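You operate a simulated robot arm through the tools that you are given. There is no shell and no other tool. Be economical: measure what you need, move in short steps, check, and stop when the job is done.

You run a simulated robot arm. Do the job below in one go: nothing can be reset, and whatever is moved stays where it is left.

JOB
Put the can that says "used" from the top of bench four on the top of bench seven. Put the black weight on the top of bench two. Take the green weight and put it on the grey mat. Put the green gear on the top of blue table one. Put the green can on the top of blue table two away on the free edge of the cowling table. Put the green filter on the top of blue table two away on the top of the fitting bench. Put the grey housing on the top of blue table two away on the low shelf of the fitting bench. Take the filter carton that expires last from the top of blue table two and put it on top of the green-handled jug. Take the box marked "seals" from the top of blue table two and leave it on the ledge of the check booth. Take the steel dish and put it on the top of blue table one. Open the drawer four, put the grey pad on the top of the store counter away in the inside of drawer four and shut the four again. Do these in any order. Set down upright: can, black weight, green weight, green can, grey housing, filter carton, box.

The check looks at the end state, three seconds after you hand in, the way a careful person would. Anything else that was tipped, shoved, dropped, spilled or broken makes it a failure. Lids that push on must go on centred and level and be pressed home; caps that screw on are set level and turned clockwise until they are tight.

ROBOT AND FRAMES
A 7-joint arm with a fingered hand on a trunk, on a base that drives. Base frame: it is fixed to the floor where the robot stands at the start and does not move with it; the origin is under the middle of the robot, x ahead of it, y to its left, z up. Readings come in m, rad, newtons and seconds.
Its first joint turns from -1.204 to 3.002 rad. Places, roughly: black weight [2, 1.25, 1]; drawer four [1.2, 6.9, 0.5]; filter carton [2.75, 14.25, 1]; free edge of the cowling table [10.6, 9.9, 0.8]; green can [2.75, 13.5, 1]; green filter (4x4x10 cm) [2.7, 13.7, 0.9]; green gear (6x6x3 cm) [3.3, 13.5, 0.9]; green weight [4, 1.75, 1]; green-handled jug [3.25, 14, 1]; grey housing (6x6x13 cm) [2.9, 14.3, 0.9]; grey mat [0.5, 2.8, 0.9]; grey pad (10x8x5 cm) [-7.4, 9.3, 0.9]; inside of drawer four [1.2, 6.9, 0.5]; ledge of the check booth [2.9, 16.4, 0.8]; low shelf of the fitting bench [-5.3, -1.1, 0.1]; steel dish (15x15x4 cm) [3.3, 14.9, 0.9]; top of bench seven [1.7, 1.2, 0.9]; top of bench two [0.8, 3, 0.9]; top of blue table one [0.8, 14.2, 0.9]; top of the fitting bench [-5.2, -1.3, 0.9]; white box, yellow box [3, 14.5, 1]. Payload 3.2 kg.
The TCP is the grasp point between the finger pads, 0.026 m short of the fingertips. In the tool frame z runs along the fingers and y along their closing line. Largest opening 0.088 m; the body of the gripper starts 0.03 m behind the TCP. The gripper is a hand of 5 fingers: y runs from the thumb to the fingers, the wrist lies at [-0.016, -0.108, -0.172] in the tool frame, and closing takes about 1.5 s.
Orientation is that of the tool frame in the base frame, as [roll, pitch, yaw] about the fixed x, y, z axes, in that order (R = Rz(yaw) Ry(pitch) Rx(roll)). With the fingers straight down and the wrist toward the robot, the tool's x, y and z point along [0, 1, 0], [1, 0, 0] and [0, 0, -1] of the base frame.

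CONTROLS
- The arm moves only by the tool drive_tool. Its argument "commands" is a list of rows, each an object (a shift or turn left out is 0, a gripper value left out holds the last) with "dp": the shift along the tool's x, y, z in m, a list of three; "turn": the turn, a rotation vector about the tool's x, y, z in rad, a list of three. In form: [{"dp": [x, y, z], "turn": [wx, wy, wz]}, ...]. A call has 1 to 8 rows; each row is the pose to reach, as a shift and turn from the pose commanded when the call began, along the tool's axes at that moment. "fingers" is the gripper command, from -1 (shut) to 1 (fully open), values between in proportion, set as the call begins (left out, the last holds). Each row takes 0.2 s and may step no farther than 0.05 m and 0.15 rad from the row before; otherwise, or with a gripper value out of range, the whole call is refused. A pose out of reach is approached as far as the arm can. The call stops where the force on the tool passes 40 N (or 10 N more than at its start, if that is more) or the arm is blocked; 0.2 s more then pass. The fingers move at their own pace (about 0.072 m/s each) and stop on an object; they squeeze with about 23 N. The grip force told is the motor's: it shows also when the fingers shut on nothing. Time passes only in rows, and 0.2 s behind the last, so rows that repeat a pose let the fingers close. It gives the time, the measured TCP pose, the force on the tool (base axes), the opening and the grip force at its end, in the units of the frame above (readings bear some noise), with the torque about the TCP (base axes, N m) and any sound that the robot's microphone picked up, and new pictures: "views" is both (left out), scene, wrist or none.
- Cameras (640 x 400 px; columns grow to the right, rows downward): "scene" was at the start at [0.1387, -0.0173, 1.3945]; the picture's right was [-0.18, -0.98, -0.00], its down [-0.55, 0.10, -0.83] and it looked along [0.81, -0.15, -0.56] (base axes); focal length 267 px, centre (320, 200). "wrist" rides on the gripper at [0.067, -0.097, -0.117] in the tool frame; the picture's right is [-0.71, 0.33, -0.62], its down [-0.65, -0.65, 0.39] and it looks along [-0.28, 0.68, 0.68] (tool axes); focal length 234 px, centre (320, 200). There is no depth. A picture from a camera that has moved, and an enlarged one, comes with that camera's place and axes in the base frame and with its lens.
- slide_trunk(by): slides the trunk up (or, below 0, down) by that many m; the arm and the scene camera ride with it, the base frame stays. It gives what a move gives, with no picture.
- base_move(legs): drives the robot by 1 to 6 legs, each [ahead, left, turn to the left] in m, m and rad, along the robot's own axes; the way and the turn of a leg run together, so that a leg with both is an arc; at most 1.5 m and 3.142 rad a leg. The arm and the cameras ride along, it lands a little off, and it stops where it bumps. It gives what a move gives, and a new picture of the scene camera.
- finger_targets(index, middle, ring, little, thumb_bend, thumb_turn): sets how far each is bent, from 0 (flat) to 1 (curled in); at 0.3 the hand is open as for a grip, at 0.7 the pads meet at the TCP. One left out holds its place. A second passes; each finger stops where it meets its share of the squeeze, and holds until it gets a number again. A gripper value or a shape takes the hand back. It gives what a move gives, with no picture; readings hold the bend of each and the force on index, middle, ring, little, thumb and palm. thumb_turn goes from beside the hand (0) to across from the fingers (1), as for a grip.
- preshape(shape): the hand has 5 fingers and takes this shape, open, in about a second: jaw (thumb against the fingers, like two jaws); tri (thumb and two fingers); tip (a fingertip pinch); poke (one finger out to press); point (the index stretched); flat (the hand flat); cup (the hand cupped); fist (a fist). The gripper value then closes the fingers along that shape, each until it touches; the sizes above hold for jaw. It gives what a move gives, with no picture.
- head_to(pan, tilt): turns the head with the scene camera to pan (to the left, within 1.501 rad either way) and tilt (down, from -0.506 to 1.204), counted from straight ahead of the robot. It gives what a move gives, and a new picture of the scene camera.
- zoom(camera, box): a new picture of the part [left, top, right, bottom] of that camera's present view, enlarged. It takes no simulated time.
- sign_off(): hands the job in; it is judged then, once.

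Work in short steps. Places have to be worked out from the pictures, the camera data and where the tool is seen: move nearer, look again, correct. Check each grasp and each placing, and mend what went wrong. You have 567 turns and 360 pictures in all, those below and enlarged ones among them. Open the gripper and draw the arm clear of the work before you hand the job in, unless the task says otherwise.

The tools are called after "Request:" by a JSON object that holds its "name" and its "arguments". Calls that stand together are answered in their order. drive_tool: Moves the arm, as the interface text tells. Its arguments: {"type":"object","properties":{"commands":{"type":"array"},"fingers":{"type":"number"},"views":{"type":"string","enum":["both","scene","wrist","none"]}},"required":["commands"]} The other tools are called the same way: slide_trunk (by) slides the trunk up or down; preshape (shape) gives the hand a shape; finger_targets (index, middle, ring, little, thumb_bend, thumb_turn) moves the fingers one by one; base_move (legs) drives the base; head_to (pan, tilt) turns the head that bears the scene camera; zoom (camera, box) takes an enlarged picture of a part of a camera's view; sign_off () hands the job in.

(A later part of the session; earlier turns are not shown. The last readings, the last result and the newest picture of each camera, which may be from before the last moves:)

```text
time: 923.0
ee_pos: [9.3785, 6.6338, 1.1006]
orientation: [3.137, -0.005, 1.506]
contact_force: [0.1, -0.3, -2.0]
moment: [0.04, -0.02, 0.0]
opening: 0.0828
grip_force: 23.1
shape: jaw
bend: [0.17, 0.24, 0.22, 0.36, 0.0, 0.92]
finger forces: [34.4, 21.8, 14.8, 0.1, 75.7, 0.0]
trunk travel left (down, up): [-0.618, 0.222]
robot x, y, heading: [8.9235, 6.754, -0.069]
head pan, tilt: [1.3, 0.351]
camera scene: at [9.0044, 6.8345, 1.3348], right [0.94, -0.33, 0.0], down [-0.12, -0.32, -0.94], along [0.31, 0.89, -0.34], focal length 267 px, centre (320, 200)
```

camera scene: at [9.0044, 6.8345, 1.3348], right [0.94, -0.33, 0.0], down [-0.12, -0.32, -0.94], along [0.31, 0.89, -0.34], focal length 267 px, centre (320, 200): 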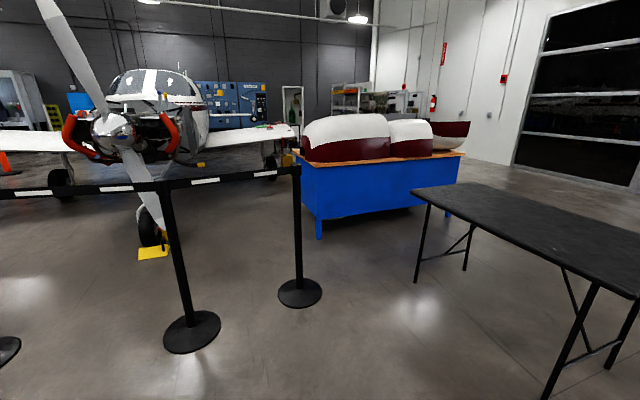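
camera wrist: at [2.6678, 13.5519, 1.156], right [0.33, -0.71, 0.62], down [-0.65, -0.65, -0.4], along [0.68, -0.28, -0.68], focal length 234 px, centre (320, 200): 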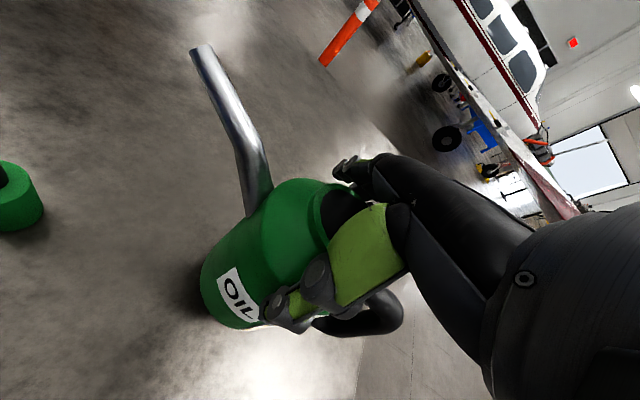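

Something on my right stopped me. I look right before going on.

Request:
{"name": "head_to", "arguments": {"pan": -1.4, "tilt": 0.7}}

```text
time: 925.4
ee_pos: [9.3793, 6.6337, 1.1007]
orientation: [3.138, -0.004, 1.504]
contact_force: [-0.3, -0.3, -2.9]
moment: [-0.01, 0.02, -0.04]
opening: 0.0828
grip_force: 23.4
shape: jaw
bend: [0.17, 0.24, 0.22, 0.36, 0.0, 0.92]
finger forces: [34.3, 21.7, 14.9, 0.0, 75.6, 0.1]
trunk travel left (down, up): [-0.618, 0.222]
robot x, y, heading: [8.9202, 6.7485, -0.066]
head pan, tilt: [-1.4, 0.7]
camera scene: at [8.9818, 6.6622, 1.3034], right [-0.99, -0.1, 0.0], down [-0.07, 0.64, -0.76], along [0.08, -0.76, -0.64], focal length 267 px, centre (320, 200)
```

scene: 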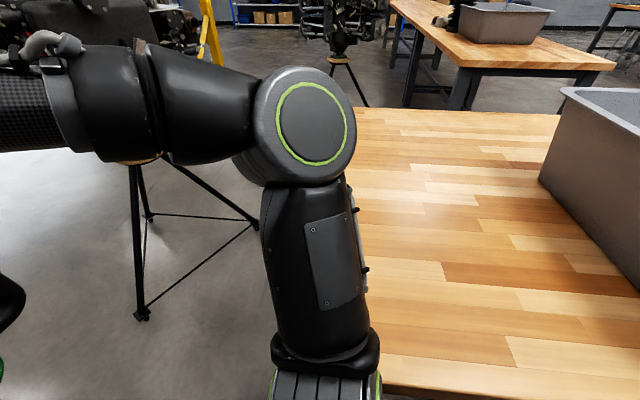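

A wooden table is just south. I ease left, turn to face north (elbow then trails clear), and sidestep east between the black table and the tripod engine.

Request:
{"name": "base_move", "arguments": {"legs": [[0, 0.1, 0], [0, 0, 1.64], [0, -1.4, 0], [0, -1.4, 0]]}}

Request:
{"name": "head_to", "arguments": {"pan": 0.4, "tilt": 0.35}}

```text
time: 943.8
ee_pos: [11.8219, 7.3487, 1.1003]
orientation: [3.136, -0.004, -3.122]
contact_force: [0.2, -0.2, -2.3]
moment: [0.01, 0.02, 0.01]
opening: 0.0828
grip_force: 22.8
shape: jaw
bend: [0.17, 0.24, 0.23, 0.36, 0.0, 0.92]
finger forces: [33.7, 20.9, 13.8, 0.1, 72.3, 0.0]
trunk travel left (down, up): [-0.618, 0.222]
robot x, y, heading: [11.7456, 6.8826, 1.587]
head pan, tilt: [-1.4, 0.7]
camera scene: at [11.8285, 6.9467, 1.3034], right [0.19, -0.98, 0.0], down [-0.63, -0.12, -0.76], along [0.75, 0.14, -0.64], focal length 267 px, centre (320, 200)
```

scene: 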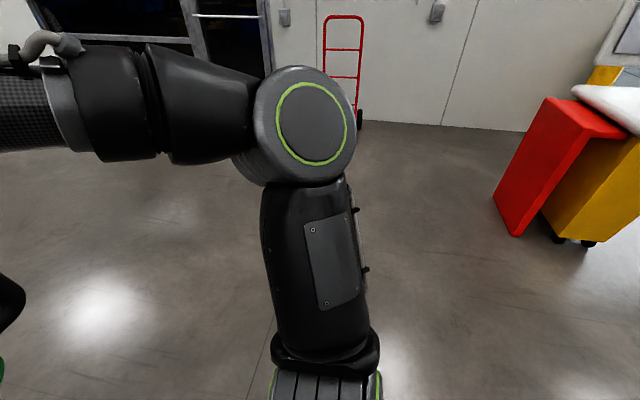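

```text
time: 945.5
ee_pos: [11.8219, 7.3472, 1.1]
orientation: [3.138, -0.005, -3.121]
contact_force: [0.5, -0.1, -2.1]
moment: [0.02, 0.0, 0.0]
opening: 0.083
grip_force: 23.2
shape: jaw
bend: [0.17, 0.24, 0.23, 0.36, 0.0, 0.92]
finger forces: [33.8, 20.8, 13.9, 0.1, 72.3, 0.0]
trunk travel left (down, up): [-0.618, 0.222]
robot x, y, heading: [11.7394, 6.8808, 1.583]
head pan, tilt: [0.4, 0.351]
camera scene: at [11.7073, 7.0161, 1.3348], right [0.92, 0.4, 0.0], down [0.14, -0.31, -0.94], along [-0.38, 0.86, -0.34], focal length 267 px, centre (320, 200)
```

scene: 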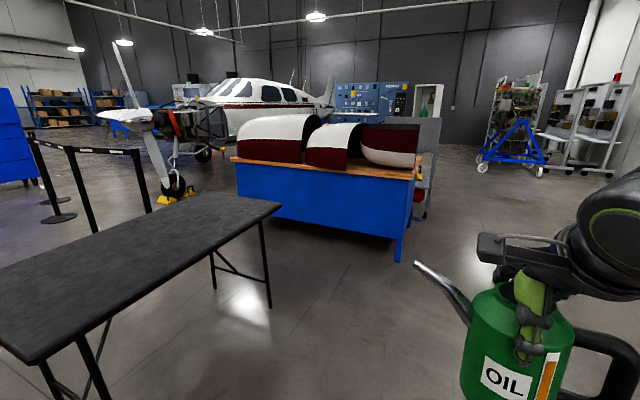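

The cowls fill the table's south side. I go north past its east end to see the free north edge.

Request:
{"name": "base_move", "arguments": {"legs": [[0, -0.75, 0], [1.4, 0, 0], [1.4, 0, 0], [0.9, 0, 0]]}}

Request:
{"name": "head_to", "arguments": {"pan": 1.2, "tilt": 0.4}}

```text
time: 967.2
ee_pos: [12.5307, 11.075, 1.0992]
orientation: [3.136, -0.007, -3.126]
contact_force: [0.4, -0.8, -2.6]
moment: [-0.02, 0.03, 0.0]
opening: 0.0829
grip_force: 22.5
shape: jaw
bend: [0.17, 0.24, 0.23, 0.36, 0.0, 0.92]
finger forces: [33.8, 20.9, 13.9, 0.1, 72.0, 0.0]
trunk travel left (down, up): [-0.618, 0.222]
robot x, y, heading: [12.4506, 10.6082, 1.585]
head pan, tilt: [0.4, 0.351]
camera scene: at [12.4153, 10.7434, 1.3348], right [0.92, 0.4, 0.0], down [0.14, -0.32, -0.94], along [-0.38, 0.86, -0.34], focal length 267 px, centre (320, 200)
```

scene: 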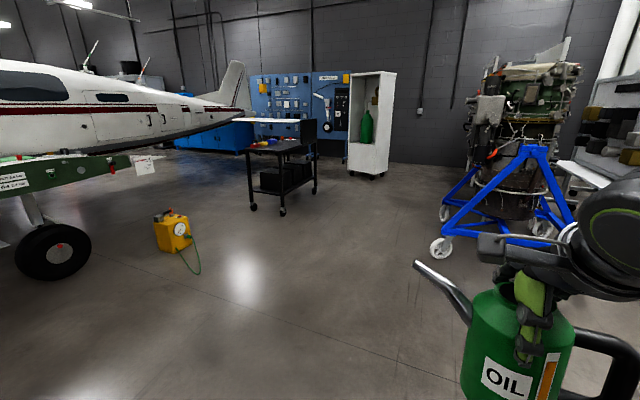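

```text
time: 968.4
ee_pos: [12.5315, 11.0746, 1.0998]
orientation: [3.137, -0.006, -3.124]
contact_force: [0.4, 0.0, -1.7]
moment: [-0.02, 0.01, 0.02]
opening: 0.0831
grip_force: 22.7
shape: jaw
bend: [0.17, 0.24, 0.23, 0.36, 0.0, 0.92]
finger forces: [33.6, 20.9, 13.8, 0.0, 72.0, 0.2]
trunk travel left (down, up): [-0.618, 0.222]
robot x, y, heading: [12.4527, 10.6057, 1.586]
head pan, tilt: [1.201, 0.4]
camera scene: at [12.3659, 10.6903, 1.3303], right [0.35, 0.94, 0.0], down [0.36, -0.14, -0.92], along [-0.86, 0.32, -0.39], focal length 267 px, centre (320, 200)
```

scene: 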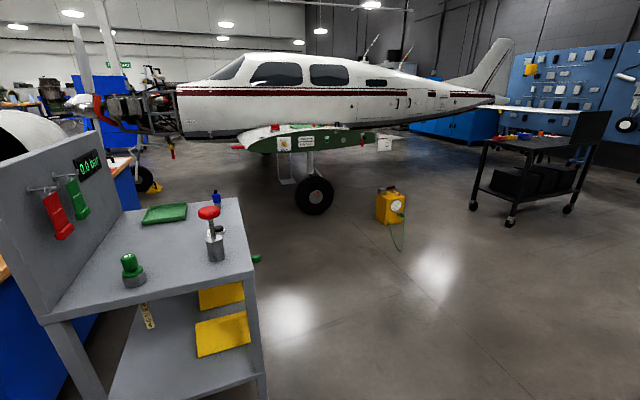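

A grey test cart stands at the table's NE corner. I turn a bit left to view the table's north edge.

Request:
{"name": "base_move", "arguments": {"legs": [[0, 0, 0.6]]}}

Request:
{"name": "head_to", "arguments": {"pan": 1.35, "tilt": 0.4}}

```text
time: 970.4
ee_pos: [12.2543, 11.0375, 1.1015]
orientation: [3.138, -0.006, -2.525]
contact_force: [-0.1, -0.8, -3.3]
moment: [0.02, 0.01, 0.0]
opening: 0.0827
grip_force: 23.4
shape: jaw
bend: [0.18, 0.24, 0.23, 0.36, 0.0, 0.92]
finger forces: [33.4, 20.7, 13.8, 0.1, 71.2, 0.0]
trunk travel left (down, up): [-0.618, 0.222]
robot x, y, heading: [12.4497, 10.6076, 2.189]
head pan, tilt: [1.201, 0.4]
camera scene: at [12.3343, 10.6263, 1.3303], right [-0.24, 0.97, 0.0], down [0.38, 0.09, -0.92], along [-0.89, -0.22, -0.39], focal length 267 px, centre (320, 200)
```

scene: 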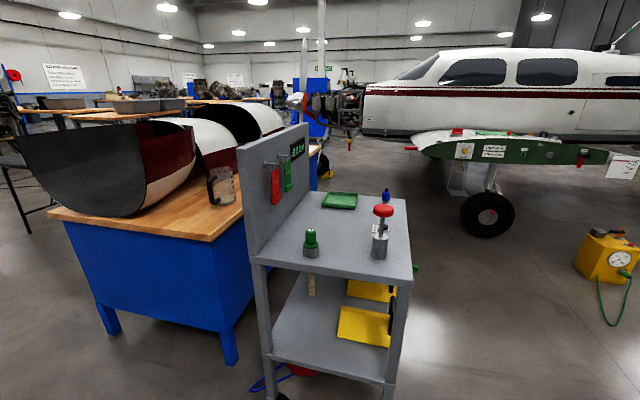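

```text
time: 971.1
ee_pos: [12.2536, 11.037, 1.0999]
orientation: [3.137, -0.006, -2.523]
contact_force: [0.5, 0.6, -1.7]
moment: [0.05, 0.0, -0.01]
opening: 0.0829
grip_force: 22.9
shape: jaw
bend: [0.18, 0.24, 0.23, 0.36, 0.0, 0.92]
finger forces: [33.3, 20.6, 13.8, 0.0, 71.2, 0.1]
trunk travel left (down, up): [-0.618, 0.222]
robot x, y, heading: [12.4492, 10.6043, 2.186]
head pan, tilt: [1.349, 0.4]
camera scene: at [12.3387, 10.6133, 1.3303], right [-0.38, 0.92, 0.0], down [0.36, 0.15, -0.92], along [-0.85, -0.35, -0.39], focal length 267 px, centre (320, 200)
```

scene: 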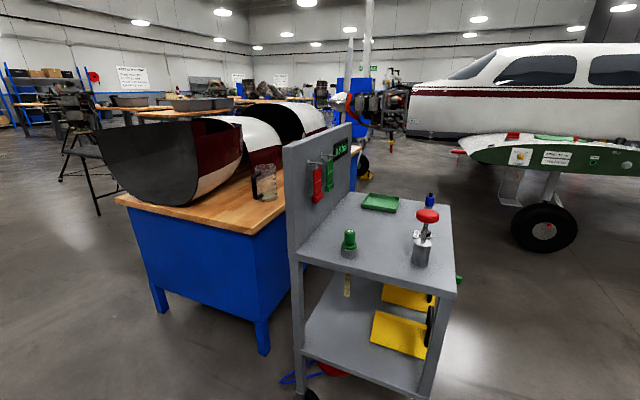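

From the east end I can reach the free strip along the north edge (near its NE corner, by the jug). I turn west, go to y≈9.6 and approach.

Request:
{"name": "base_move", "arguments": {"legs": [[-0.3, 0, 0], [0, 0, 0.955], [0, 0.76, 0], [0.3, 0, 0]]}}

Request:
{"name": "head_to", "arguments": {"pan": 0.0, "tilt": 0.6}}

```text
time: 980.9
ee_pos: [11.8628, 9.6921, 1.1008]
orientation: [3.137, -0.006, -1.561]
contact_force: [-0.7, 0.9, -2.3]
moment: [0.01, 0.0, -0.01]
opening: 0.0829
grip_force: 23.2
shape: jaw
bend: [0.18, 0.24, 0.23, 0.36, 0.0, 0.93]
finger forces: [33.2, 20.5, 13.5, 0.0, 70.0, 0.1]
trunk travel left (down, up): [-0.618, 0.222]
robot x, y, heading: [12.3304, 9.6105, -3.136]
head pan, tilt: [1.349, 0.4]
camera scene: at [12.2592, 9.5159, 1.3303], right [-0.98, 0.22, 0.0], down [0.08, 0.38, -0.92], along [-0.2, -0.9, -0.39], focal length 267 px, centre (320, 200)
```

scene: 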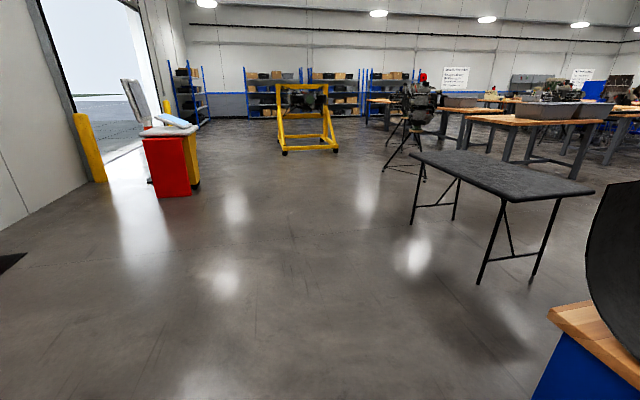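

```text
time: 982.4
ee_pos: [11.8639, 9.6923, 1.0997]
orientation: [3.138, -0.005, -1.562]
contact_force: [0.3, -0.7, -2.8]
moment: [0.0, 0.04, -0.02]
opening: 0.0829
grip_force: 23.0
shape: jaw
bend: [0.18, 0.24, 0.23, 0.36, 0.0, 0.93]
finger forces: [33.1, 20.4, 13.4, 0.1, 69.9, 0.0]
trunk travel left (down, up): [-0.618, 0.222]
robot x, y, heading: [12.3276, 9.6066, -3.141]
head pan, tilt: [0.0, 0.6]
camera scene: at [12.1913, 9.6059, 1.312], right [-0.01, 1.0, 0.0], down [0.57, 0.0, -0.82], along [-0.82, 0.0, -0.57], focal length 267 px, centre (320, 200)
```

scene: 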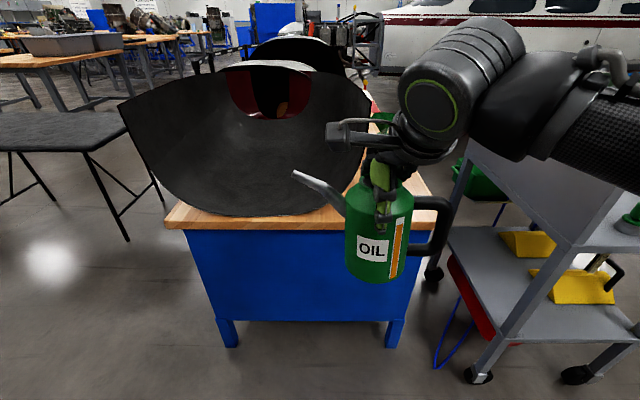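

The free strip (y≈9.69–9.92) runs along the north edge beside the cowl. The spout must not hit the cowl, so I turn the can 90° (spout toward me) before placing.

Request:
{"name": "drive_tool", "arguments": {"commands": [{"dp": [0, 0, 0], "turn": [0, 0, -0.14]}, {"dp": [0, 0, 0], "turn": [0, 0, -0.28]}, {"dp": [0, 0, 0], "turn": [0, 0, -0.42]}, {"dp": [0, 0, 0], "turn": [0, 0, -0.56]}, {"dp": [0, 0, 0], "turn": [0, 0, -0.7]}, {"dp": [0, 0, 0], "turn": [0, 0, -0.84]}, {"dp": [0, 0, 0], "turn": [0, 0, -0.98]}, {"dp": [0, 0, 0], "turn": [0, 0, -1.12]}], "views": "none"}}

Request:
{"name": "drive_tool", "arguments": {"commands": [{"dp": [0, 0, 0], "turn": [0, 0, -0.12]}, {"dp": [0, 0, 0], "turn": [0, 0, -0.25]}, {"dp": [0, 0, 0], "turn": [0, 0, -0.38]}, {"dp": [0, 0, 0], "turn": [0, 0, -0.45]}, {"dp": [0, 0, 0], "turn": [0, 0, -0.45]}], "views": "both"}}

```text
time: 984.2
ee_pos: [11.8635, 9.6913, 1.0986]
orientation: [3.134, 0.003, -0.438]
contact_force: [0.5, 0.1, -1.4]
moment: [-0.03, 0.02, 0.0]
opening: 0.0827
grip_force: 23.3
shape: jaw
bend: [0.18, 0.24, 0.23, 0.36, 0.0, 0.93]
finger forces: [32.7, 19.9, 13.6, 0.0, 69.2, 0.0]
trunk travel left (down, up): [-0.618, 0.222]
robot x, y, heading: [12.33, 9.6084, -3.137]
head pan, tilt: [0.0, 0.6]
```

```text
time: 985.4
ee_pos: [11.8632, 9.6919, 1.1006]
orientation: [3.136, 0.004, 0.009]
contact_force: [0.7, -0.4, -1.9]
moment: [-0.03, -0.02, 0.01]
opening: 0.0829
grip_force: 22.7
shape: jaw
bend: [0.18, 0.25, 0.23, 0.36, 0.0, 0.93]
finger forces: [32.4, 19.7, 13.4, 0.0, 68.9, 0.1]
trunk travel left (down, up): [-0.618, 0.222]
robot x, y, heading: [12.3262, 9.6098, -3.138]
head pan, tilt: [0.0, 0.6]
camera scene: at [12.1914, 9.606, 1.312], right [0.0, 1.0, 0.0], down [0.57, 0.0, -0.82], along [-0.82, 0.0, -0.57], focal length 267 px, centre (320, 200)
camera wrist: at [11.9301, 9.7902, 1.2151], right [-0.7, -0.33, 0.63], down [-0.66, 0.65, -0.39], along [-0.28, -0.69, -0.67], focal length 234 px, centre (320, 200)
```

scene: 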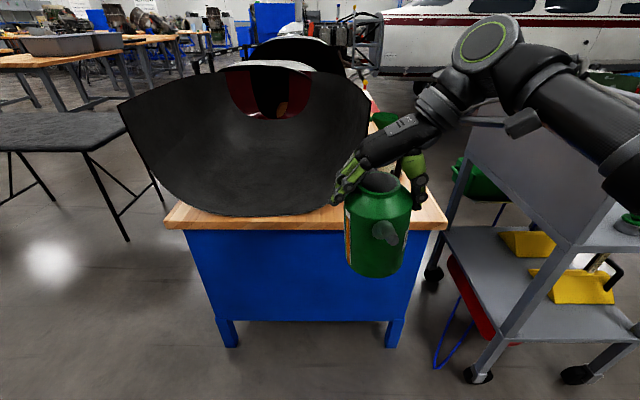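
wrist: 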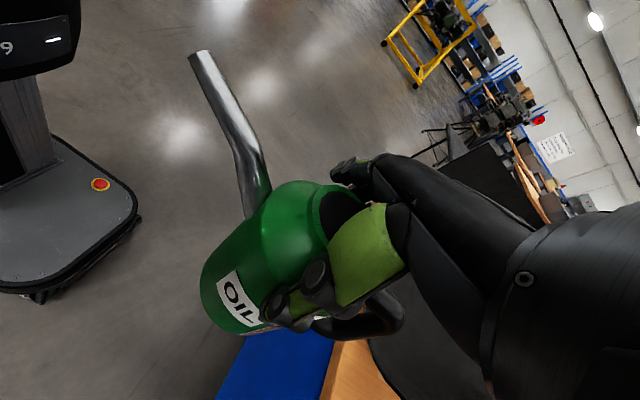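

The can fits between cowl lip and north edge at y≈9.85. I shift right first, then forward.

Request:
{"name": "base_move", "arguments": {"legs": [[0, -0.155, 0], [0.2, 0, 0]]}}

Request:
{"name": "head_to", "arguments": {"pan": -0.1, "tilt": 0.7}}

```text
time: 988.0
ee_pos: [11.6627, 9.845, 1.1004]
orientation: [3.136, 0.007, 0.007]
contact_force: [-0.3, 0.6, -2.7]
moment: [-0.01, -0.02, -0.01]
opening: 0.0827
grip_force: 22.9
shape: jaw
bend: [0.18, 0.25, 0.23, 0.36, 0.0, 0.93]
finger forces: [32.5, 19.7, 13.6, 0.0, 69.0, 0.1]
trunk travel left (down, up): [-0.618, 0.222]
robot x, y, heading: [12.1342, 9.7601, -3.139]
head pan, tilt: [0.0, 0.6]
camera scene: at [11.9902, 9.7597, 1.312], right [0.0, 1.0, 0.0], down [0.57, 0.0, -0.82], along [-0.82, 0.0, -0.57], focal length 267 px, centre (320, 200)
```

scene: 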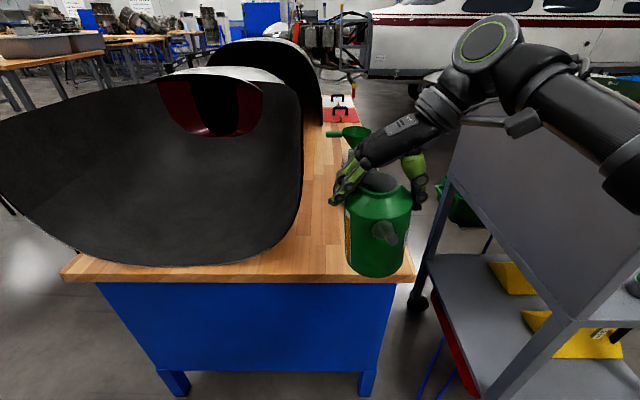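

```text
time: 988.7
ee_pos: [11.6624, 9.8457, 1.1003]
orientation: [3.136, 0.004, 0.008]
contact_force: [0.4, -0.6, -1.7]
moment: [0.02, 0.02, 0.05]
opening: 0.083
grip_force: 22.9
shape: jaw
bend: [0.18, 0.25, 0.23, 0.36, 0.0, 0.93]
finger forces: [32.5, 19.6, 13.4, 0.0, 68.9, 0.0]
trunk travel left (down, up): [-0.618, 0.222]
robot x, y, heading: [12.1281, 9.7634, -3.136]
head pan, tilt: [-0.099, 0.7]
camera scene: at [11.9947, 9.7682, 1.3034], right [0.1, 1.0, 0.0], down [0.64, -0.06, -0.77], along [-0.76, 0.07, -0.64], focal length 267 px, centre (320, 200)
```

scene: 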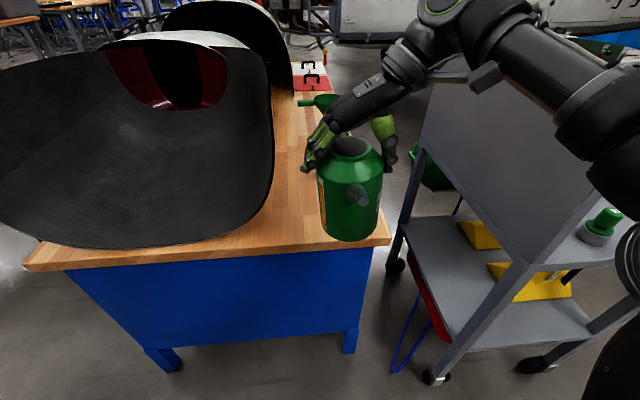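

The strip by the edge is clear here. I advance a little, extend, and lower toward (11.55, 9.84).

Request:
{"name": "base_move", "arguments": {"legs": [[0.06, 0, 0]]}}

Request:
{"name": "drive_tool", "arguments": {"commands": [{"dp": [-0.03, 0.004, 0.01]}, {"dp": [-0.055, 0.006, 0.03]}, {"dp": [-0.055, 0.006, 0.055]}, {"dp": [-0.055, 0.006, 0.075]}, {"dp": [-0.055, 0.006, 0.09]}, {"dp": [-0.055, 0.006, 0.09]}], "views": "both"}}

```text
time: 989.6
ee_pos: [11.6026, 9.845, 1.0991]
orientation: [3.136, 0.006, 0.007]
contact_force: [-0.2, 0.7, -2.4]
moment: [0.01, -0.06, 0.03]
opening: 0.0832
grip_force: 22.7
shape: jaw
bend: [0.18, 0.25, 0.23, 0.36, 0.0, 0.93]
finger forces: [32.4, 19.7, 13.6, 0.0, 68.9, 0.1]
trunk travel left (down, up): [-0.618, 0.222]
robot x, y, heading: [12.0685, 9.7615, -3.137]
head pan, tilt: [-0.099, 0.7]
camera scene: at [11.9337, 9.7679, 1.3033], right [0.1, 1.0, 0.0], down [0.64, -0.06, -0.76], along [-0.76, 0.07, -0.65], focal length 267 px, centre (320, 200)
```

scene: 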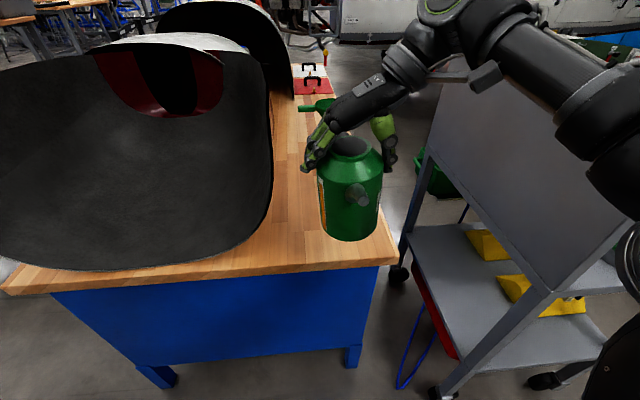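

```text
time: 991.0
ee_pos: [11.5475, 9.8385, 1.0106]
orientation: [3.137, 0.006, 0.008]
contact_force: [0.6, 0.6, -2.4]
moment: [0.02, -0.03, 0.02]
opening: 0.0831
grip_force: 23.4
shape: jaw
bend: [0.18, 0.25, 0.23, 0.36, 0.0, 0.93]
finger forces: [32.2, 19.5, 13.5, 0.0, 68.7, 0.0]
trunk travel left (down, up): [-0.618, 0.222]
robot x, y, heading: [12.0668, 9.7633, -3.136]
head pan, tilt: [-0.099, 0.7]
camera scene: at [11.9347, 9.7679, 1.3034], right [0.1, 1.0, 0.0], down [0.64, -0.06, -0.76], along [-0.76, 0.07, -0.64], focal length 267 px, centre (320, 200)
camera wrist: at [11.614, 9.9368, 1.1251], right [-0.7, -0.33, 0.63], down [-0.66, 0.65, -0.39], along [-0.28, -0.69, -0.67], focal length 234 px, centre (320, 200)
```

scene: 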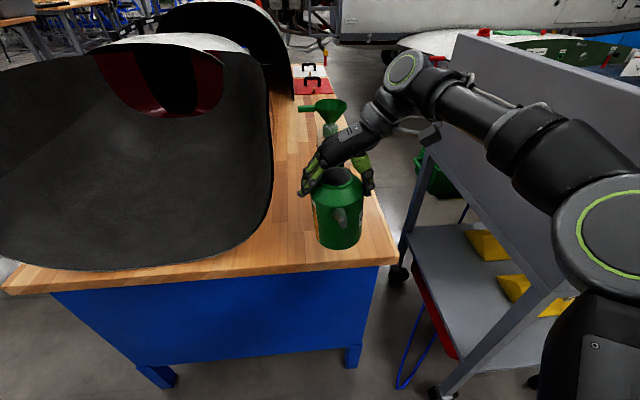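
wrist: 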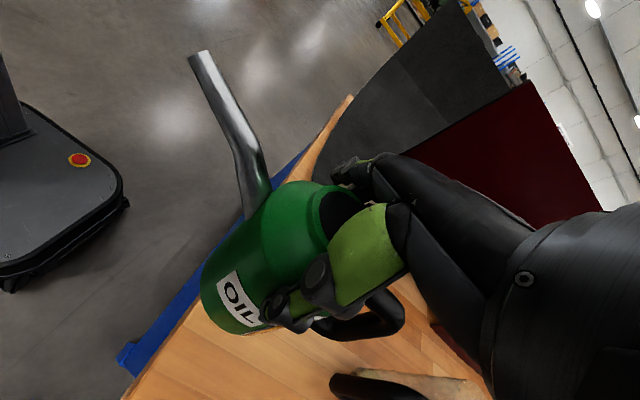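

Placement is clear. I lower gently until contact.

Request:
{"name": "drive_tool", "arguments": {"commands": [{"dp": [0, 0, 0.005]}, {"dp": [0, 0, 0.01]}, {"dp": [0, 0, 0.014]}, {"dp": [0, 0, 0.017]}], "views": "none"}}

```text
time: 992.0
ee_pos: [11.5486, 9.8391, 0.9933]
orientation: [3.135, 0.005, 0.007]
contact_force: [-0.5, -0.2, -2.7]
moment: [-0.04, -0.03, -0.02]
opening: 0.0832
grip_force: 22.9
shape: jaw
bend: [0.18, 0.25, 0.23, 0.36, 0.0, 0.93]
finger forces: [32.3, 19.5, 13.5, 0.0, 68.5, 0.1]
trunk travel left (down, up): [-0.618, 0.222]
robot x, y, heading: [12.0703, 9.7588, -3.135]
head pan, tilt: [-0.099, 0.7]
```

Not touching yet; I go on in small steps.

Request:
{"name": "drive_tool", "arguments": {"commands": [{"dp": [0, 0, 0.006]}, {"dp": [0, 0, 0.012]}, {"dp": [0, 0, 0.018]}, {"dp": [0, 0, 0.024]}, {"dp": [0, 0, 0.03]}], "views": "scene"}}

```text
time: 993.2
ee_pos: [11.5466, 9.8373, 0.963]
orientation: [3.135, 0.004, 0.004]
contact_force: [-0.4, 0.3, -1.9]
moment: [0.0, -0.03, -0.02]
opening: 0.0832
grip_force: 23.2
shape: jaw
bend: [0.18, 0.25, 0.23, 0.36, 0.0, 0.93]
finger forces: [32.2, 19.5, 13.5, 0.0, 68.4, 0.0]
trunk travel left (down, up): [-0.618, 0.222]
robot x, y, heading: [12.071, 9.7627, -3.139]
head pan, tilt: [-0.099, 0.7]
camera scene: at [11.9346, 9.768, 1.3034], right [0.1, 1.0, 0.0], down [0.64, -0.06, -0.76], along [-0.76, 0.07, -0.64], focal length 267 px, centre (320, 200)
```

scene: 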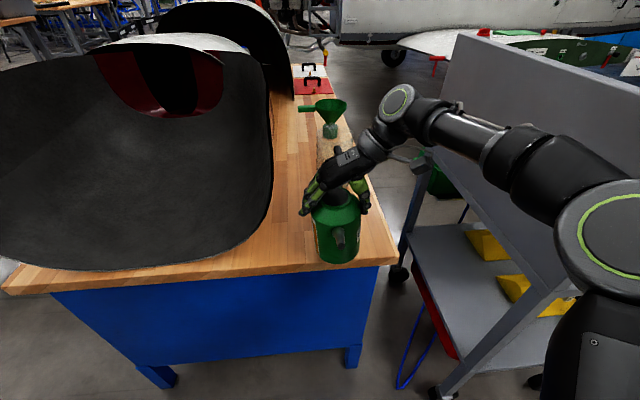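

The table top is lower (~0.80), so its edge is nearer than I assumed and the can would overhang. I raise a little, move 9 cm further in, and recheck.

Request:
{"name": "drive_tool", "arguments": {"commands": [{"dp": [0, 0, -0.02]}, {"dp": [0, 0, -0.04]}, {"dp": [0, 0, -0.05]}], "views": "none"}}

Request:
{"name": "base_move", "arguments": {"legs": [[0.09, 0, 0]]}}

Request:
{"name": "drive_tool", "arguments": {"commands": [{"dp": [0, 0, 0.02]}, {"dp": [0, 0, 0.04]}, {"dp": [0, 0, 0.055]}, {"dp": [0, 0, 0.062]}, {"dp": [0, 0, 0.068]}], "views": "scene"}}

```text
time: 994.0
ee_pos: [11.5481, 9.8378, 1.0138]
orientation: [3.137, 0.003, 0.007]
contact_force: [-0.7, 0.2, -1.4]
moment: [0.0, -0.01, 0.02]
opening: 0.083
grip_force: 22.5
shape: jaw
bend: [0.18, 0.25, 0.23, 0.36, 0.0, 0.93]
finger forces: [32.2, 19.4, 13.4, 0.0, 68.3, 0.0]
trunk travel left (down, up): [-0.618, 0.222]
robot x, y, heading: [12.0691, 9.7605, -3.136]
head pan, tilt: [-0.099, 0.7]
```

```text
time: 995.1
ee_pos: [11.4581, 9.8367, 1.0142]
orientation: [3.136, 0.007, 0.006]
contact_force: [0.2, -0.2, -1.4]
moment: [-0.01, -0.02, -0.03]
opening: 0.0828
grip_force: 22.9
shape: jaw
bend: [0.18, 0.25, 0.23, 0.36, 0.0, 0.93]
finger forces: [32.2, 19.3, 13.5, 0.0, 68.6, 0.0]
trunk travel left (down, up): [-0.618, 0.222]
robot x, y, heading: [11.9761, 9.763, -3.137]
head pan, tilt: [-0.099, 0.7]
camera scene: at [11.8444, 9.7674, 1.3033], right [0.09, 1.0, 0.0], down [0.64, -0.06, -0.76], along [-0.76, 0.07, -0.64], focal length 267 px, centre (320, 200)
```

scene: 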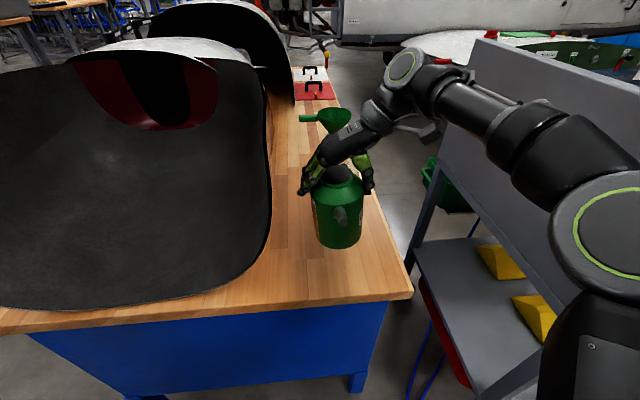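

```text
time: 996.4
ee_pos: [11.4582, 9.8356, 0.9441]
orientation: [3.137, 0.004, 0.008]
contact_force: [0.2, -0.6, -2.6]
moment: [-0.02, -0.06, -0.01]
opening: 0.0831
grip_force: 23.3
shape: jaw
bend: [0.18, 0.25, 0.23, 0.36, 0.0, 0.93]
finger forces: [31.9, 19.3, 13.3, 0.1, 68.1, 0.0]
trunk travel left (down, up): [-0.618, 0.222]
robot x, y, heading: [11.9783, 9.7606, -3.135]
head pan, tilt: [-0.099, 0.7]
camera scene: at [11.8451, 9.7675, 1.3034], right [0.09, 1.0, 0.0], down [0.64, -0.06, -0.76], along [-0.76, 0.07, -0.64], focal length 267 px, centre (320, 200)
```

scene: 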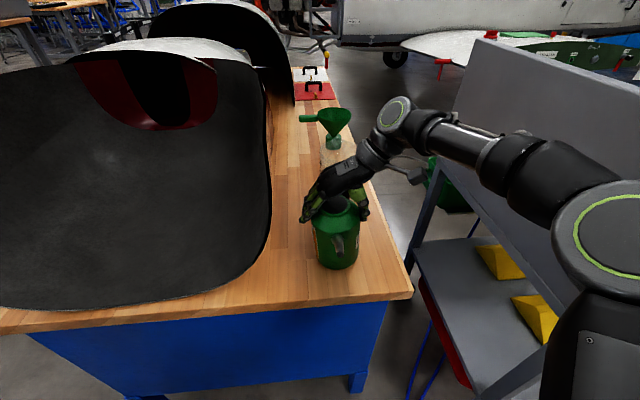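

Now well inside the edge. I continue lowering to contact.

Request:
{"name": "drive_tool", "arguments": {"commands": [{"dp": [0, 0, 0.005]}, {"dp": [0, 0, 0.01]}, {"dp": [0, 0, 0.015]}, {"dp": [0, 0, 0.02]}, {"dp": [0, 0, 0.025]}, {"dp": [0, 0, 0.03]}], "views": "none"}}

```text
time: 997.2
ee_pos: [11.4559, 9.8368, 0.9392]
orientation: [3.125, 0.026, -0.001]
contact_force: [-0.2, 6.2, 17.3]
moment: [0.31, -0.57, 0.17]
opening: 0.083
grip_force: 22.9
shape: jaw
bend: [0.18, 0.25, 0.23, 0.36, 0.0, 0.93]
finger forces: [38.0, 19.3, 13.1, 0.0, 79.0, 0.0]
trunk travel left (down, up): [-0.618, 0.222]
robot x, y, heading: [11.9786, 9.7615, -3.14]
head pan, tilt: [-0.099, 0.7]
stopped in row 4: the force on the tool passed its limit (the readings are from after the stop); the commanded pose is now the measured one
```

Contact at table height ≈0.80. I open the hand wide to release.

Request:
{"name": "finger_targets", "arguments": {"index": 0.0, "middle": 0.0, "ring": 0.0, "little": 0.0, "thumb_bend": 0.0}}

Request:
{"name": "drive_tool", "arguments": {"commands": [{"dp": [0, 0, -0.01]}, {"dp": [0, 0, -0.03]}, {"dp": [0, 0, -0.05]}, {"dp": [0, 0, -0.08]}, {"dp": [0, 0, -0.11]}, {"dp": [0, 0, -0.14]}], "views": "scene"}}

```text
time: 998.2
ee_pos: [11.4556, 9.8357, 0.9378]
orientation: [3.128, 0.022, 0.001]
contact_force: [-0.4, 0.3, 0.2]
moment: [0.01, 0.01, -0.02]
opening: 0.1266
grip_force: 0.1
shape: fingers
bend: [0.0, 0.0, 0.0, 0.0, 0.0, 0.99]
finger forces: [0.0, 0.1, 0.0, 0.0, 0.0, 0.0]
trunk travel left (down, up): [-0.618, 0.222]
robot x, y, heading: [11.9776, 9.7599, -3.139]
head pan, tilt: [-0.099, 0.7]
```

```text
time: 999.6
ee_pos: [11.4578, 9.8375, 1.0761]
orientation: [3.126, 0.021, 0.002]
contact_force: [-0.1, 0.4, -0.5]
moment: [0.03, 0.0, 0.01]
opening: 0.1268
grip_force: 0.1
shape: fingers
bend: [0.0, 0.0, 0.0, 0.0, 0.0, 0.99]
finger forces: [0.1, 0.0, 0.0, 0.0, 0.0, 0.0]
trunk travel left (down, up): [-0.618, 0.222]
robot x, y, heading: [11.9797, 9.7594, -3.136]
head pan, tilt: [-0.099, 0.7]
camera scene: at [11.8458, 9.7672, 1.3035], right [0.1, 1.0, 0.0], down [0.64, -0.06, -0.77], along [-0.76, 0.07, -0.64], focal length 267 px, centre (320, 200)
```

scene: 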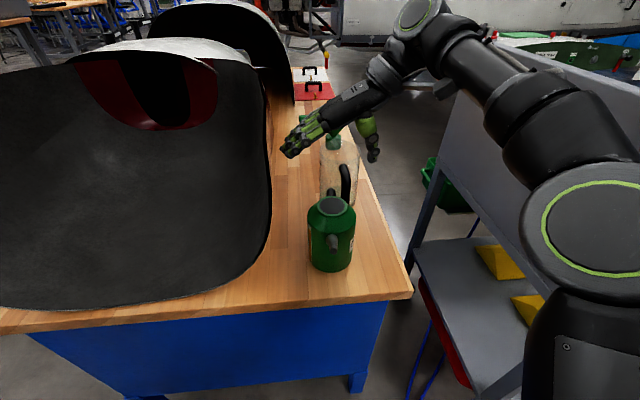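

The can stands upright. I back out, refold the hand, and head back the same way to blue table two.

Request:
{"name": "base_move", "arguments": {"legs": [[-0.4, 0, 0]]}}

Request:
{"name": "drive_tool", "arguments": {"commands": [{"dp": [0, 0, -0.01], "turn": [0, 0, 0.14]}, {"dp": [0, 0, -0.02], "turn": [0, 0, 0.28]}, {"dp": [0, 0, -0.02], "turn": [0, 0, 0.42]}, {"dp": [0, 0, -0.02], "turn": [0, 0, 0.56]}, {"dp": [0, 0, -0.02], "turn": [0, 0, 0.7]}, {"dp": [0, 0, -0.02], "turn": [0, 0, 0.84]}, {"dp": [0, 0, -0.02], "turn": [0, 0, 0.98]}, {"dp": [0, 0, -0.02], "turn": [0, 0, 1.12]}], "fingers": 1, "views": "none"}}

Request:
{"name": "drive_tool", "arguments": {"commands": [{"dp": [0, 0, 0], "turn": [0, 0, 0.13]}, {"dp": [0, 0, 0], "turn": [0, 0, 0.26]}, {"dp": [0, 0, 0], "turn": [0, 0, 0.39]}, {"dp": [0, -0.0, 0], "turn": [0, 0, 0.45]}, {"dp": [0, 0, 0], "turn": [0, 0, 0.45]}], "views": "scene"}}

```text
time: 1002.1
ee_pos: [11.8573, 9.8392, 1.0749]
orientation: [3.128, 0.022, 0.003]
contact_force: [0.4, -0.2, 0.1]
moment: [0.0, -0.01, -0.03]
opening: 0.1267
grip_force: 0.1
shape: fingers
bend: [0.0, 0.0, 0.0, 0.0, 0.0, 0.99]
finger forces: [0.0, 0.0, 0.1, 0.1, 0.0, 0.0]
trunk travel left (down, up): [-0.618, 0.222]
robot x, y, heading: [12.3784, 9.763, -3.14]
head pan, tilt: [-0.099, 0.7]
camera scene: at [12.2455, 9.7693, 1.3035], right [0.09, 1.0, 0.0], down [0.64, -0.06, -0.77], along [-0.76, 0.07, -0.64], focal length 267 px, centre (320, 200)
```

scene: 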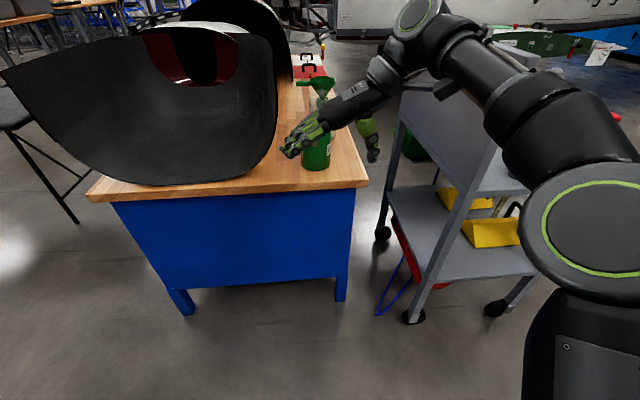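

```text
time: 1003.9
ee_pos: [11.8574, 9.8408, 1.0969]
orientation: [3.115, -0.005, -1.118]
contact_force: [0.4, 0.4, -0.3]
moment: [-0.01, 0.0, -0.01]
opening: 0.0878
grip_force: 0.1
shape: jaw
bend: [0.3, 0.3, 0.3, 0.3, 0.3, 0.97]
finger forces: [0.1, 0.1, 0.0, 0.0, 0.0, 0.0]
trunk travel left (down, up): [-0.618, 0.222]
robot x, y, heading: [12.3793, 9.7611, -3.135]
head pan, tilt: [-0.099, 0.7]
```

```text
time: 1005.1
ee_pos: [11.8575, 9.8405, 1.098]
orientation: [3.121, -0.013, -1.567]
contact_force: [0.3, 0.4, -0.1]
moment: [0.02, -0.02, 0.03]
opening: 0.0879
grip_force: 0.0
shape: jaw
bend: [0.3, 0.3, 0.3, 0.3, 0.3, 0.97]
finger forces: [0.0, 0.0, 0.0, 0.0, 0.0, 0.0]
trunk travel left (down, up): [-0.618, 0.222]
robot x, y, heading: [12.3726, 9.7581, -3.135]
head pan, tilt: [-0.099, 0.7]
camera scene: at [12.2451, 9.7694, 1.3035], right [0.09, 1.0, 0.0], down [0.64, -0.06, -0.76], along [-0.76, 0.07, -0.64], focal length 267 px, centre (320, 200)
```

scene: 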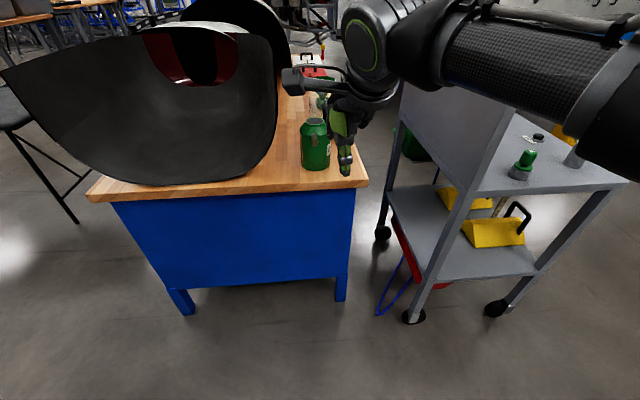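

Now I turn north, back down the east side, and go west past the black table.

Request:
{"name": "base_move", "arguments": {"legs": [[0, 0.3, 0], [0, 0, -1.572], [-1.3, 0, 0], [-1.28, 0, 0], [0, 1.4, 0], [0, 1.4, 0]]}}

Request:
{"name": "base_move", "arguments": {"legs": [[0, 0.65, 0], [0.9, 0, 0], [0, 1.4, 0], [0, 1.4, 0]]}}

```text
time: 1036.2
ee_pos: [9.706, 7.3534, 1.0962]
orientation: [3.122, -0.015, -3.134]
contact_force: [-1.1, 0.6, -0.3]
moment: [-0.01, 0.03, -0.01]
opening: 0.0882
grip_force: 0.0
shape: jaw
bend: [0.3, 0.3, 0.3, 0.3, 0.3, 0.97]
finger forces: [0.0, 0.0, 0.0, 0.0, 0.0, 0.1]
trunk travel left (down, up): [-0.618, 0.222]
robot x, y, heading: [9.6323, 6.8318, 1.58]
head pan, tilt: [-0.099, 0.7]
camera scene: at [9.6396, 6.9664, 1.3035], right [1.0, -0.09, 0.0], down [-0.06, -0.64, -0.76], along [0.07, 0.76, -0.64], focal length 267 px, centre (320, 200)
```

scene: 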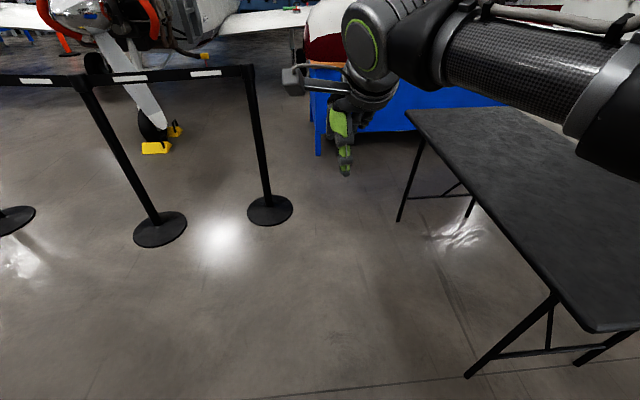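

```text
time: 1057.4
ee_pos: [6.2208, 8.1945, 1.0961]
orientation: [3.12, -0.013, -3.114]
contact_force: [-0.5, -0.1, 0.3]
moment: [0.03, -0.03, 0.01]
opening: 0.088
grip_force: 0.2
shape: jaw
bend: [0.3, 0.3, 0.3, 0.3, 0.3, 0.97]
finger forces: [0.0, 0.1, 0.0, 0.0, 0.0, 0.1]
trunk travel left (down, up): [-0.618, 0.222]
robot x, y, heading: [6.158, 7.6759, 1.592]
head pan, tilt: [-0.099, 0.7]
camera scene: at [6.162, 7.8064, 1.3035], right [1.0, -0.07, 0.0], down [-0.05, -0.64, -0.76], along [0.06, 0.76, -0.64], focal length 267 px, centre (320, 200)
```

scene: 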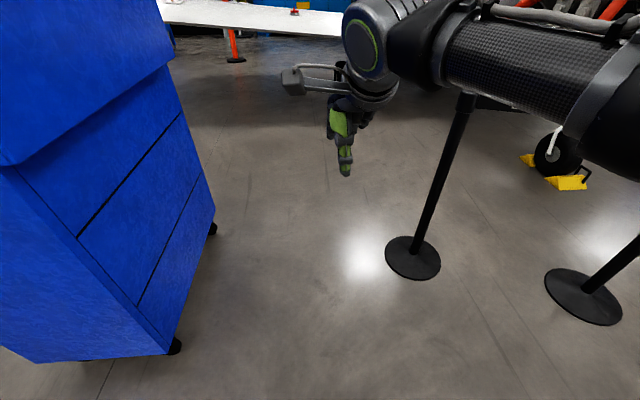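

I pass the gap northward, then turn west and drive back to x≈1.85.

Request:
{"name": "base_move", "arguments": {"legs": [[0, 0.05, 0], [1.25, 0, -0.02], [1.2, 0, 0], [0, 0, 1.56], [1.45, 0, 0], [1.45, 0, 0]]}}

Request:
{"name": "base_move", "arguments": {"legs": [[1.4, 0, 0], [0, -1.4, 0], [0, -1.4, 0], [0, 0, -1.56], [0, 0, -1.57]]}}

```text
time: 1087.3
ee_pos: [2.6471, 10.2527, 1.0962]
orientation: [3.12, -0.014, -1.593]
contact_force: [-0.1, 0.2, -0.5]
moment: [0.0, 0.02, 0.01]
opening: 0.0881
grip_force: 0.0
shape: jaw
bend: [0.3, 0.3, 0.3, 0.3, 0.3, 0.97]
finger forces: [0.0, 0.0, 0.0, 0.0, 0.0, 0.0]
trunk travel left (down, up): [-0.618, 0.222]
robot x, y, heading: [3.1666, 10.1593, 3.115]
head pan, tilt: [-0.099, 0.7]
camera scene: at [3.0333, 10.1722, 1.3034], right [0.12, 0.99, 0.0], down [0.64, -0.08, -0.76], along [-0.76, 0.09, -0.64], focal length 267 px, centre (320, 200)
```

scene: 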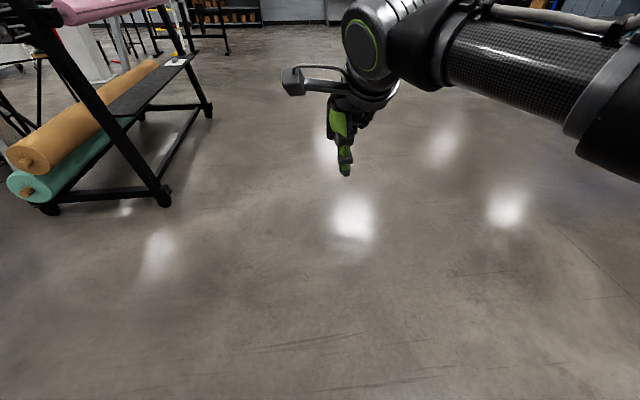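

```text
time: 1115.1
ee_pos: [2.3612, 12.9186, 1.0961]
orientation: [3.12, -0.014, 1.558]
contact_force: [0.7, 0.1, -0.6]
moment: [-0.03, -0.03, -0.04]
opening: 0.088
grip_force: 0.1
shape: jaw
bend: [0.3, 0.3, 0.3, 0.3, 0.3, 0.97]
finger forces: [0.1, 0.0, 0.0, 0.1, 0.0, 0.0]
trunk travel left (down, up): [-0.618, 0.222]
robot x, y, heading: [1.8404, 13.0069, -0.01]
head pan, tilt: [-0.099, 0.7]
camera scene: at [1.979, 12.993, 1.3035], right [-0.11, -0.99, 0.0], down [-0.64, 0.07, -0.76], along [0.76, -0.08, -0.64], focal length 267 px, centre (320, 200)
```

scene: 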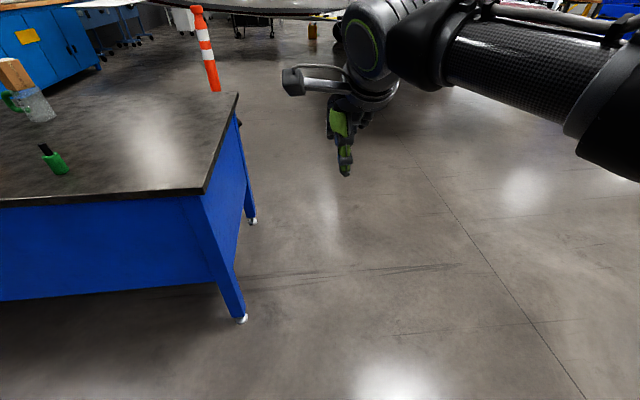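

Next the green filter at about (2.717, 13.672). I position the base in front of it.

Request:
{"name": "base_move", "arguments": {"legs": [[0, 0.78, 0], [0.31, 0, 0]]}}

Request:
{"name": "drive_tool", "arguments": {"commands": [{"dp": [-0.02, 0.02, 0], "turn": [-0.021, -0.014, 0]}, {"dp": [-0.02, 0.05, 0], "turn": [-0.021, -0.014, 0]}, {"dp": [-0.02, 0.05, 0.03], "turn": [-0.021, -0.014, 0]}], "views": "both"}}

```text
time: 1121.0
ee_pos: [2.6759, 13.7062, 1.0969]
orientation: [3.121, -0.014, 1.568]
contact_force: [0.8, -0.1, -1.1]
moment: [0.0, 0.01, -0.03]
opening: 0.088
grip_force: 0.0
shape: jaw
bend: [0.3, 0.3, 0.3, 0.3, 0.3, 0.97]
finger forces: [0.0, 0.0, 0.0, 0.0, 0.1, 0.1]
trunk travel left (down, up): [-0.618, 0.222]
robot x, y, heading: [2.1535, 13.7857, -0.003]
head pan, tilt: [-0.099, 0.7]
camera scene: at [2.2928, 13.7762, 1.3034], right [-0.1, -0.99, 0.0], down [-0.64, 0.07, -0.76], along [0.76, -0.08, -0.64], focal length 267 px, centre (320, 200)
```

scene: 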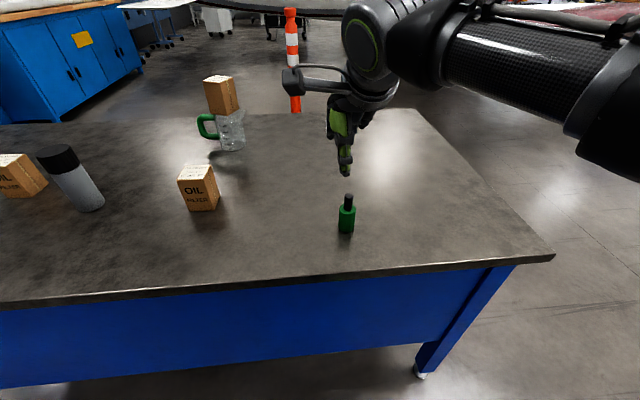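

```text
time: 1121.8
ee_pos: [2.7267, 13.6837, 1.0669]
orientation: [3.098, 0.0, 1.567]
contact_force: [0.2, -0.9, -0.1]
moment: [-0.01, 0.0, 0.0]
opening: 0.0883
grip_force: 0.1
shape: jaw
bend: [0.3, 0.3, 0.3, 0.3, 0.3, 0.97]
finger forces: [0.0, 0.1, 0.0, 0.0, 0.1, 0.0]
trunk travel left (down, up): [-0.618, 0.222]
robot x, y, heading: [2.154, 13.7869, -0.005]
head pan, tilt: [-0.099, 0.7]
camera scene: at [2.2915, 13.7758, 1.3036], right [-0.1, -0.99, 0.0], down [-0.64, 0.07, -0.77], along [0.76, -0.08, -0.64], focal length 267 px, centre (320, 200)
camera wrist: at [2.623, 13.7524, 1.1792], right [0.3, -0.71, 0.64], down [-0.64, -0.65, -0.42], along [0.71, -0.28, -0.65], focal length 234 px, centre (320, 200)
```

scene: 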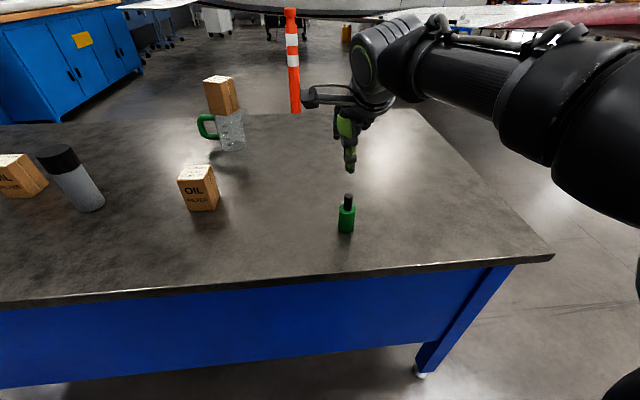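
wrist: 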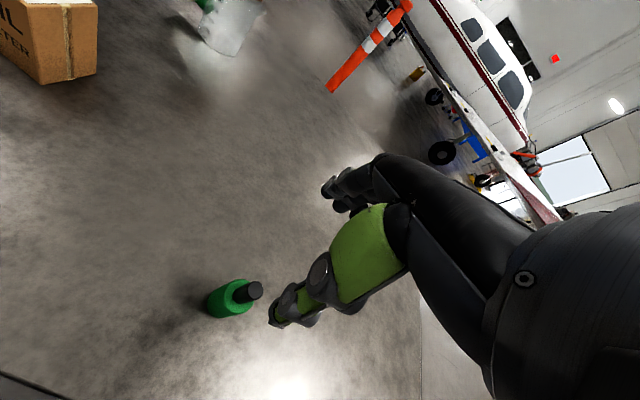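

Filter triangulated at (2.716, 13.672), top z≈0.95. I correct, re-level, and descend to grip the green body.

Request:
{"name": "drive_tool", "arguments": {"commands": [{"dp": [-0.006, -0.006, 0.02], "turn": [0.02, 0, 0]}, {"dp": [-0.012, -0.011, 0.05], "turn": [0.043, 0, 0]}, {"dp": [-0.012, -0.011, 0.09], "turn": [0.043, 0, 0]}, {"dp": [-0.012, -0.011, 0.13], "turn": [0.043, 0, 0]}, {"dp": [-0.012, -0.011, 0.16], "turn": [0.043, 0, 0]}, {"dp": [-0.012, -0.011, 0.16], "turn": [0.043, 0, 0]}], "views": "wrist"}}

Request:
{"name": "zoom", "arguments": {"camera": "scene", "box": [290, 130, 410, 250]}}

```text
time: 1123.2
ee_pos: [2.7207, 13.6735, 0.9046]
orientation: [-3.138, 0.0, 1.564]
contact_force: [-1.1, 0.7, -0.3]
moment: [0.02, 0.03, 0.0]
opening: 0.0879
grip_force: 0.0
shape: jaw
bend: [0.3, 0.3, 0.3, 0.3, 0.3, 0.97]
finger forces: [0.0, 0.0, 0.0, 0.0, 0.0, 0.0]
trunk travel left (down, up): [-0.618, 0.222]
robot x, y, heading: [2.1549, 13.7923, -0.007]
head pan, tilt: [-0.099, 0.7]
camera wrist: at [2.6243, 13.7409, 1.0215], right [0.33, -0.71, 0.62], down [-0.66, -0.65, -0.39], along [0.68, -0.28, -0.68], focal length 234 px, centre (320, 200)
```

wrist: 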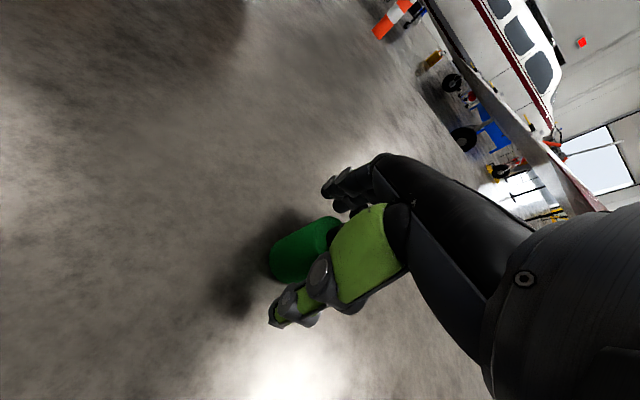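

```text
3.33 times, centred on (350, 190) of scene
camera zoom: at [2.2919, 13.7761, 1.3035], right [-0.1, -0.99, 0.0], down [-0.64, 0.07, -0.77], along [0.76, -0.08, -0.64], focal length 891 px, centre (220, 233)
```

zoom: 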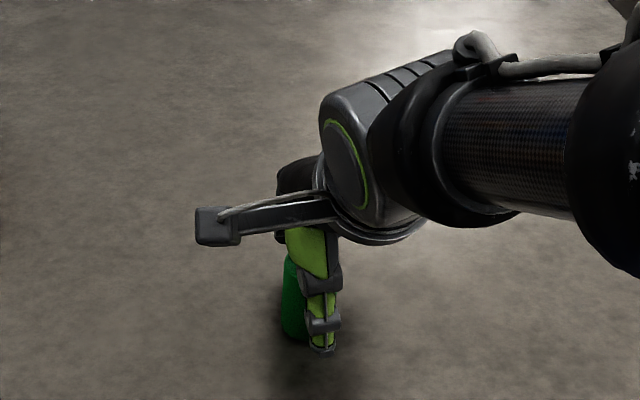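

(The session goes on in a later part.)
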